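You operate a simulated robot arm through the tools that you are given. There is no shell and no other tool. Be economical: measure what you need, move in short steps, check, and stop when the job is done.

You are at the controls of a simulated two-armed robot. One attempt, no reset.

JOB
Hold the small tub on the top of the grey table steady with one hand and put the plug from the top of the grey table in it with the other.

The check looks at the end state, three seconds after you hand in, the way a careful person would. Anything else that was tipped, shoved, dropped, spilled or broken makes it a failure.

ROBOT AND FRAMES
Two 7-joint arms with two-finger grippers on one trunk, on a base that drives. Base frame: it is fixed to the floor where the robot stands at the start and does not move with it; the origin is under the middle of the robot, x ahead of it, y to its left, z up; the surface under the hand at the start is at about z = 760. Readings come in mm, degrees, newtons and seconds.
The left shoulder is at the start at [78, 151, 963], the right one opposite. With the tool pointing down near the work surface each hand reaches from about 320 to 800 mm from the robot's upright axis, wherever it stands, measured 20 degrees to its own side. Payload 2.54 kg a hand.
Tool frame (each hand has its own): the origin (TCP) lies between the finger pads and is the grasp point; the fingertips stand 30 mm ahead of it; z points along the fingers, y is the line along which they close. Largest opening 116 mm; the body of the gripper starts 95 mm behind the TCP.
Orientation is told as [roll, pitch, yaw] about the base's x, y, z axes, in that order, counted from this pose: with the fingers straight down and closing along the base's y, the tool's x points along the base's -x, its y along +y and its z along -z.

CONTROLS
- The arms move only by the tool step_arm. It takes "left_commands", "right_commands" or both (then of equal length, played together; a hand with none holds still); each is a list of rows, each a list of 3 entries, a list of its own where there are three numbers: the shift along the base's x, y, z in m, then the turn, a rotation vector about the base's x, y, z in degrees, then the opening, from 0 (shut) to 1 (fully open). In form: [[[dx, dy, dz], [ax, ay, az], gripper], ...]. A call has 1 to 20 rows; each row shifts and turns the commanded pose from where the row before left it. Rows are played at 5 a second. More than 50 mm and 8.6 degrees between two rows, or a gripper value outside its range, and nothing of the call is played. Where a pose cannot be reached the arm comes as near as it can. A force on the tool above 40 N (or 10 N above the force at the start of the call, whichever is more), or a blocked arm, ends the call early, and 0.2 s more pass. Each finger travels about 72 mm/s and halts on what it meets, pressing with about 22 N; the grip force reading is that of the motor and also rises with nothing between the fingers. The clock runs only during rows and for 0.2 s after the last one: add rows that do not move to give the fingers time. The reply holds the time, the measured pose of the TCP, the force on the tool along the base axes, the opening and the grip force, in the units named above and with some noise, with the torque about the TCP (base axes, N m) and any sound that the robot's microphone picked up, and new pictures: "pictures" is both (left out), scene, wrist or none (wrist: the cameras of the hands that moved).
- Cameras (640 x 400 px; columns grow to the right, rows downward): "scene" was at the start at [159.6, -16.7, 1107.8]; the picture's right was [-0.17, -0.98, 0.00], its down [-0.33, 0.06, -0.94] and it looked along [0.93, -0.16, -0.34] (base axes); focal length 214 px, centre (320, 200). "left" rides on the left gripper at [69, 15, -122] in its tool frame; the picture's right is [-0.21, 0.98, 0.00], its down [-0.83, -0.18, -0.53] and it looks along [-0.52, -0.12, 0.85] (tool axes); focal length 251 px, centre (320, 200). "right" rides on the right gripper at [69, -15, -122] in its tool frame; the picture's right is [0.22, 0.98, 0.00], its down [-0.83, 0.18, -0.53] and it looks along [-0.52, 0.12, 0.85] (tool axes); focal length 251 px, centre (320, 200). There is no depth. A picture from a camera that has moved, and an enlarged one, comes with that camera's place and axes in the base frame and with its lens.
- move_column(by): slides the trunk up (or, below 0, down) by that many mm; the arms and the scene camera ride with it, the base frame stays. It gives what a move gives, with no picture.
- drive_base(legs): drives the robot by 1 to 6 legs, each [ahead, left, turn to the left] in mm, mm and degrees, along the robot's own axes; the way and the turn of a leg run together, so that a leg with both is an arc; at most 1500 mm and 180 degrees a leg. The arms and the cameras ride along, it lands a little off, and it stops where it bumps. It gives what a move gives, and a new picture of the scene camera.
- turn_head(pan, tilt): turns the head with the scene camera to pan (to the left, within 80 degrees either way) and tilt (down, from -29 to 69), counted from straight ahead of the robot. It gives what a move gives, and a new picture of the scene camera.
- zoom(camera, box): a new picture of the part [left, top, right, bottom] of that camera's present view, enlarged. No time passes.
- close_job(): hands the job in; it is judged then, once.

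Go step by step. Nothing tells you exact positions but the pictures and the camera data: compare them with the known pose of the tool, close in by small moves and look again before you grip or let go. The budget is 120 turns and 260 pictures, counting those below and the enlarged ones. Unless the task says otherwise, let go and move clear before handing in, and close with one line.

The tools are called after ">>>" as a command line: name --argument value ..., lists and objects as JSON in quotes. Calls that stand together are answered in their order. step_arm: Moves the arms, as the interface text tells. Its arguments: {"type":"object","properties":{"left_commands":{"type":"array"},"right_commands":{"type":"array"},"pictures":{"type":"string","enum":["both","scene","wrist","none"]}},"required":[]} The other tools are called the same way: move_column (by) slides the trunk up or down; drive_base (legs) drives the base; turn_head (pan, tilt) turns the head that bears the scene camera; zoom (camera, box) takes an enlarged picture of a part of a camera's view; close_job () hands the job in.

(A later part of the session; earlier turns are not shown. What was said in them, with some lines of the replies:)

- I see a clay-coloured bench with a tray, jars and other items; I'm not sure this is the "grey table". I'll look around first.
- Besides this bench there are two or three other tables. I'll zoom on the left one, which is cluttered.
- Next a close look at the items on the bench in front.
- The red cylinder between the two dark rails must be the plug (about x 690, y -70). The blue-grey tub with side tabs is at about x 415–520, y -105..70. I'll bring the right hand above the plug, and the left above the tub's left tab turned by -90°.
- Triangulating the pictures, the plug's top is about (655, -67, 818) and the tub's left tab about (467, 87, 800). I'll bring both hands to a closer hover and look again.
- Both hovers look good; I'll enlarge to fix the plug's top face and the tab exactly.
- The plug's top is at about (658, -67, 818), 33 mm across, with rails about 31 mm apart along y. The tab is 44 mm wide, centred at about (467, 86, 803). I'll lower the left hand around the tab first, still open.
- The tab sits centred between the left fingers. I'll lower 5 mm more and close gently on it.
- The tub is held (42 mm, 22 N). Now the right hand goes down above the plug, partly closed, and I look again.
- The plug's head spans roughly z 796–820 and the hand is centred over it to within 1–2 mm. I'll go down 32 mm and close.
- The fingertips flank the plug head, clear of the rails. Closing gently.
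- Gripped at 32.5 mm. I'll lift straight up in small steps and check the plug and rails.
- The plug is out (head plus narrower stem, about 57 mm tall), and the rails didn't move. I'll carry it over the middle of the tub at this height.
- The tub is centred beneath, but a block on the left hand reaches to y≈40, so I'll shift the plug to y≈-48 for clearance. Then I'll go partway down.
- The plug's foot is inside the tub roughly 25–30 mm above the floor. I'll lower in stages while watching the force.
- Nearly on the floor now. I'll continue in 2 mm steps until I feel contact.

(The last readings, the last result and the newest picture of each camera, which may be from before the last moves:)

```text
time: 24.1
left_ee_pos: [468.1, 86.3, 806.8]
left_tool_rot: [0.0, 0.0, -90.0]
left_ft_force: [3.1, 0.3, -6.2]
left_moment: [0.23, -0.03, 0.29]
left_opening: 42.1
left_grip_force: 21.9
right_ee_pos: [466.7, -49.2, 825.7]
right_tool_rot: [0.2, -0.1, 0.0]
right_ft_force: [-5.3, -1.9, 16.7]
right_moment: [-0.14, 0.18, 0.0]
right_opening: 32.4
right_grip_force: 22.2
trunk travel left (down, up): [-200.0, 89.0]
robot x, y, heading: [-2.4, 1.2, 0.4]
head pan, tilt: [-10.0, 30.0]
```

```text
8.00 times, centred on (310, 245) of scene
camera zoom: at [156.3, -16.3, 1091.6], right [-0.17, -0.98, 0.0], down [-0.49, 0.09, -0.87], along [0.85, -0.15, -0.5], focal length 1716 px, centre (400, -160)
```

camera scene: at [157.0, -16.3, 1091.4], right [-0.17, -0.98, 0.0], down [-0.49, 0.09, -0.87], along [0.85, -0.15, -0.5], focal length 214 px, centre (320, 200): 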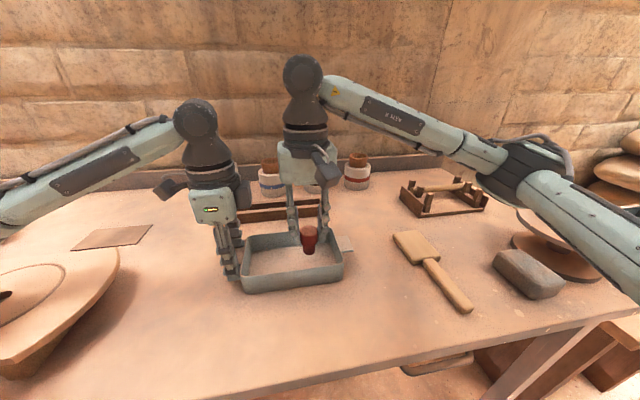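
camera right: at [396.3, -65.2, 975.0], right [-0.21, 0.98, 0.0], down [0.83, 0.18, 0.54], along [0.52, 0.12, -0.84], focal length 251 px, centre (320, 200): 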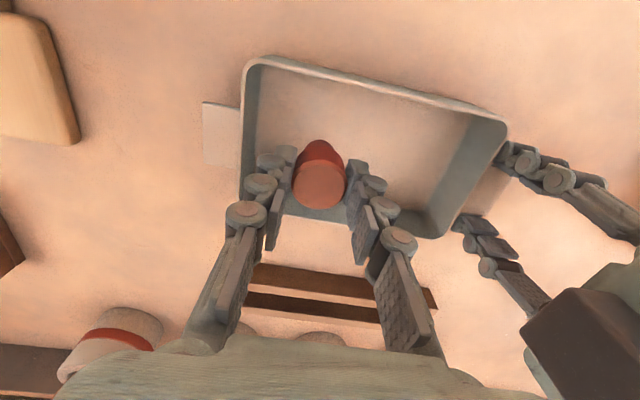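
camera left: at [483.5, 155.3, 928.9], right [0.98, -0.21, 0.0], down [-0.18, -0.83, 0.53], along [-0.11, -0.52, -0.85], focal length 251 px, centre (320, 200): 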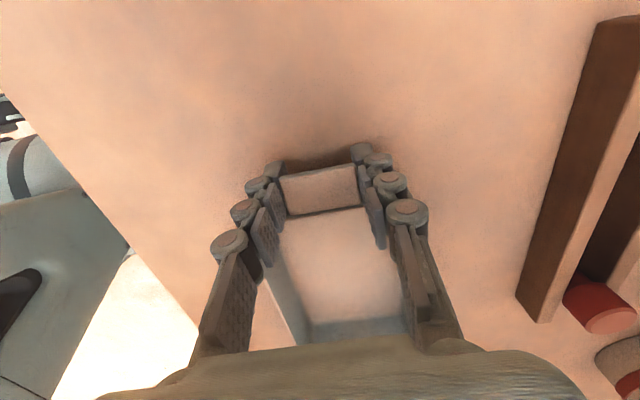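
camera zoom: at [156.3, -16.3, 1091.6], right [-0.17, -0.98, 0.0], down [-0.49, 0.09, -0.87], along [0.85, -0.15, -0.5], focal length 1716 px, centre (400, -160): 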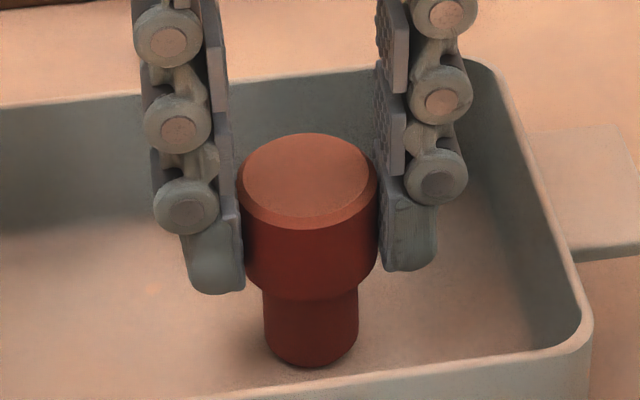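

Contact is made, at 17 N. I'll ease up 1.5 mm to unload, check, and then open.

>>> step_arm --right_commands '[[[0, 0, 0.001], [0, 0, 0], 0.15], [[0, 0, 0.001], [0, 0, 0], 0.15], [[0, 0, 0], [0, 0, 0], 0.15]]' --pictures "none"

```text
time: 24.9
left_ee_pos: [468.0, 87.1, 806.8]
left_tool_rot: [-0.1, 0.0, -90.0]
left_ft_force: [0.7, 1.1, -0.9]
left_moment: [0.1, 0.05, -0.03]
left_opening: 42.2
left_grip_force: 21.9
right_ee_pos: [466.7, -49.5, 824.5]
right_tool_rot: [0.1, 0.0, -0.1]
right_ft_force: [-0.2, 1.1, 3.8]
right_moment: [0.01, -0.01, -0.01]
right_opening: 32.5
right_grip_force: 21.8
trunk travel left (down, up): [-200.0, 89.0]
robot x, y, heading: [-2.7, 2.5, -0.1]
head pan, tilt: [-10.0, 30.0]
```

The plug stands lightly on the floor of the tub (about 4 N). I'll open a little.

>>> step_arm --right_commands '[[[0, 0, 0], [0, 0, 0], 0.29], [[0, 0, 0], [0, 0, 0], 0.32], [[0, 0, 0], [0, 0, 0], 0.37], [[0, 0, 0], [0, 0, 0], 0.42], [[0, 0, 0], [0, 0, 0], 0.42]]' --pictures "wrist"

>>> zoom --camera "scene" --box '[220, 190, 380, 290]'

```text
time: 26.1
left_ee_pos: [468.5, 87.3, 806.9]
left_tool_rot: [0.0, 0.0, -89.9]
left_ft_force: [0.2, -0.2, 1.2]
left_moment: [-0.18, -0.02, -0.02]
left_opening: 42.1
left_grip_force: 21.9
right_ee_pos: [467.5, -48.9, 826.3]
right_tool_rot: [0.1, 0.0, -0.1]
right_ft_force: [0.9, 0.7, 0.0]
right_moment: [-0.02, 0.0, 0.04]
right_opening: 48.5
right_grip_force: 0.1
trunk travel left (down, up): [-200.0, 89.0]
robot x, y, heading: [-2.0, 0.2, -0.2]
head pan, tilt: [-10.0, 30.0]
camera right: at [397.3, -64.2, 947.7], right [-0.21, 0.98, 0.0], down [0.83, 0.18, 0.53], along [0.52, 0.12, -0.84], focal length 251 px, centre (320, 200)
```

right: 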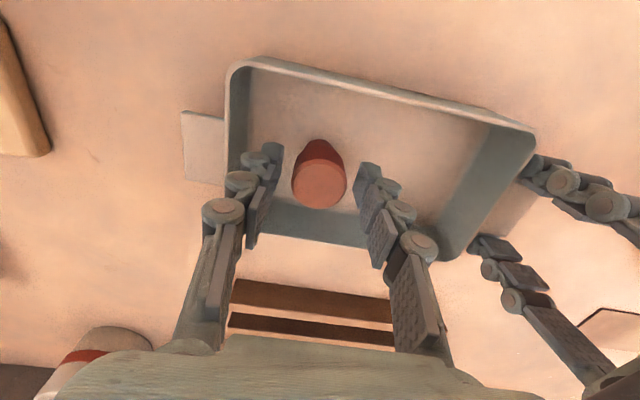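

```text
4.00 times, centred on (300, 240) of scene
camera zoom: at [156.9, -16.3, 1091.4], right [-0.17, -0.98, 0.0], down [-0.49, 0.09, -0.87], along [0.85, -0.15, -0.5], focal length 858 px, centre (400, 40)
```

zoom: 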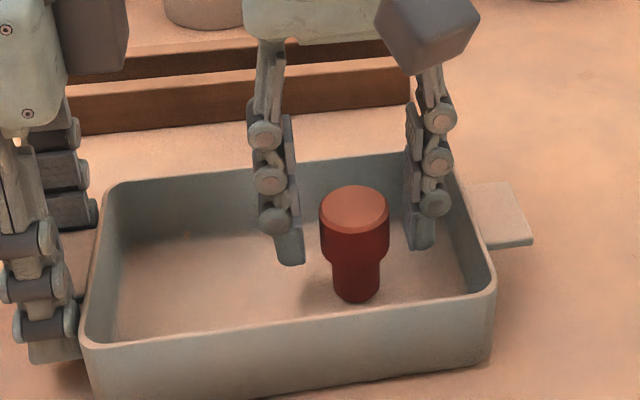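

The plug stands freely in the tub with the fingers clear of it. I'll raise the right hand straight up.

>>> step_arm --right_commands '[[[0, 0, 0.01], [0, 0, 0], 0.42], [[0, 0, 0.02], [0, 0, 0], 0.42], [[0, 0, 0.03], [0, 0, 0], 0.42], [[0, 0, 0.04], [0, 0, 0], 0.42], [[0, -0.02, 0.04], [0, 0, 0], 0.42], [[0, -0.04, 0.02], [0, 0, 0], 0.42], [[0, -0.04, 0], [0, 0, 0], 0.42], [[0, 0, 0], [0, 0, 0], 0.42]]' --pictures "scene"

```text
time: 27.9
left_ee_pos: [468.6, 88.2, 806.8]
left_tool_rot: [0.0, -0.1, -89.9]
left_ft_force: [0.8, 1.3, 1.8]
left_moment: [-0.1, 0.0, -0.01]
left_opening: 42.2
left_grip_force: 21.7
right_ee_pos: [469.9, -148.6, 984.5]
right_tool_rot: [0.0, 0.1, -0.1]
right_ft_force: [-0.3, 0.2, 0.1]
right_moment: [0.02, 0.0, 0.03]
right_opening: 48.6
right_grip_force: 0.1
trunk travel left (down, up): [-200.0, 89.0]
robot x, y, heading: [-1.7, -2.0, 0.1]
head pan, tilt: [-10.0, 30.0]
camera scene: at [156.9, -16.3, 1091.4], right [-0.17, -0.98, 0.0], down [-0.49, 0.09, -0.87], along [0.85, -0.15, -0.5], focal length 214 px, centre (320, 200)
```

scene: 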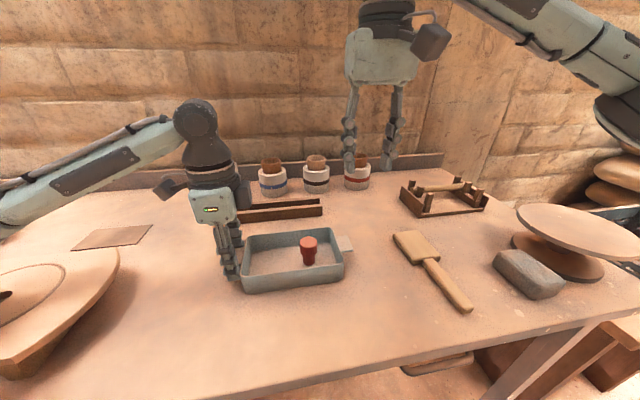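

The plug stands in the tub and the right hand is clear. Now the left hand opens slowly and goes up.

>>> step_arm --left_commands '[[[0, 0, 0], [0, 0, 0], 0.37], [[0, 0, 0], [0, 0, 0], 0.41], [[0, 0, 0], [0, 0, 0], 0.48], [[0, 0, 0], [0, 0, 0], 0.56], [[0, 0, 0], [0, 0, 0], 0.6], [[0, 0, 0.01], [0, 0, 0], 0.6], [[0, 0.002, 0.02], [0, 0, 0], 0.6], [[0, 0.01, 0.03], [0, 0, 0], 0.6], [[0, 0.01, 0.04], [0, 0, 0], 0.6], [[0, 0.02, 0.04], [0, 0, 0], 0.6], [[0, 0.02, 0.02], [0, 0, 0], 0.6], [[0, 0, 0], [0, 0, 0], 0.6]]' --pictures "scene"

>>> zoom --camera "scene" --box '[200, 170, 380, 300]'

```text
time: 30.5
left_ee_pos: [466.3, 148.6, 964.8]
left_tool_rot: [-0.1, -0.1, -89.9]
left_ft_force: [0.0, 0.3, -0.3]
left_moment: [0.0, -0.01, -0.01]
left_opening: 69.5
left_grip_force: 0.1
right_ee_pos: [469.9, -149.9, 986.0]
right_tool_rot: [0.2, 0.0, -0.1]
right_ft_force: [-0.8, -0.5, 0.7]
right_moment: [-0.01, -0.01, 0.01]
right_opening: 48.9
right_grip_force: 0.1
trunk travel left (down, up): [-200.0, 89.0]
robot x, y, heading: [0.2, 1.1, 0.2]
head pan, tilt: [-10.0, 30.0]
camera scene: at [157.0, -16.3, 1091.3], right [-0.17, -0.98, 0.0], down [-0.49, 0.09, -0.87], along [0.85, -0.15, -0.5], focal length 214 px, centre (320, 200)
```

scene: 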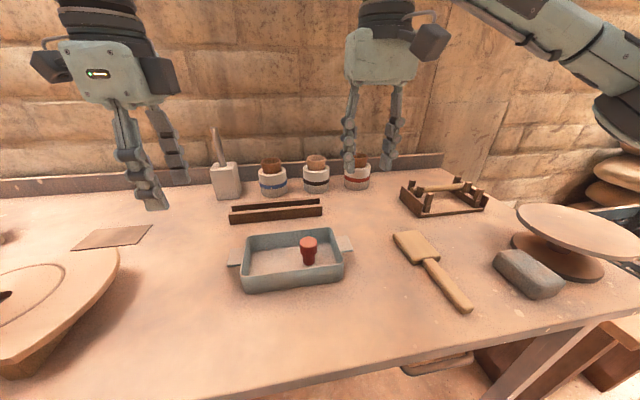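

```text
3.08 times, centred on (290, 235) of scene
camera zoom: at [157.0, -16.3, 1091.3], right [-0.17, -0.98, 0.0], down [-0.49, 0.09, -0.87], along [0.85, -0.15, -0.5], focal length 660 px, centre (412, 92)
```

zoom: 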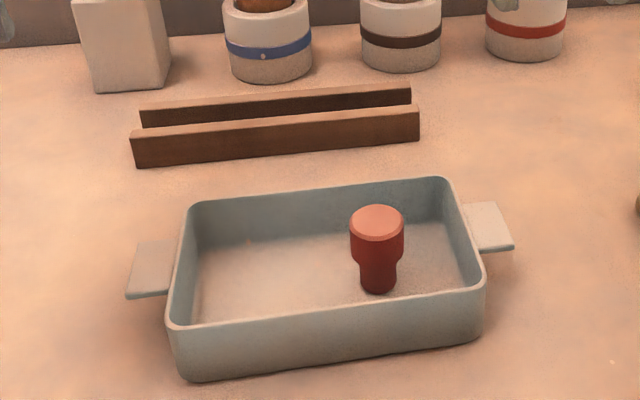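

The plug stands upright in the tub, the tub and everything else are where they were, and both hands are clear. I'm handing in.

>>> close_job

```text
The job is handed in.
```

The plug is standing upright in the small tub. The left hand held the tub's tab while the right hand placed the plug, and nothing else was moved.
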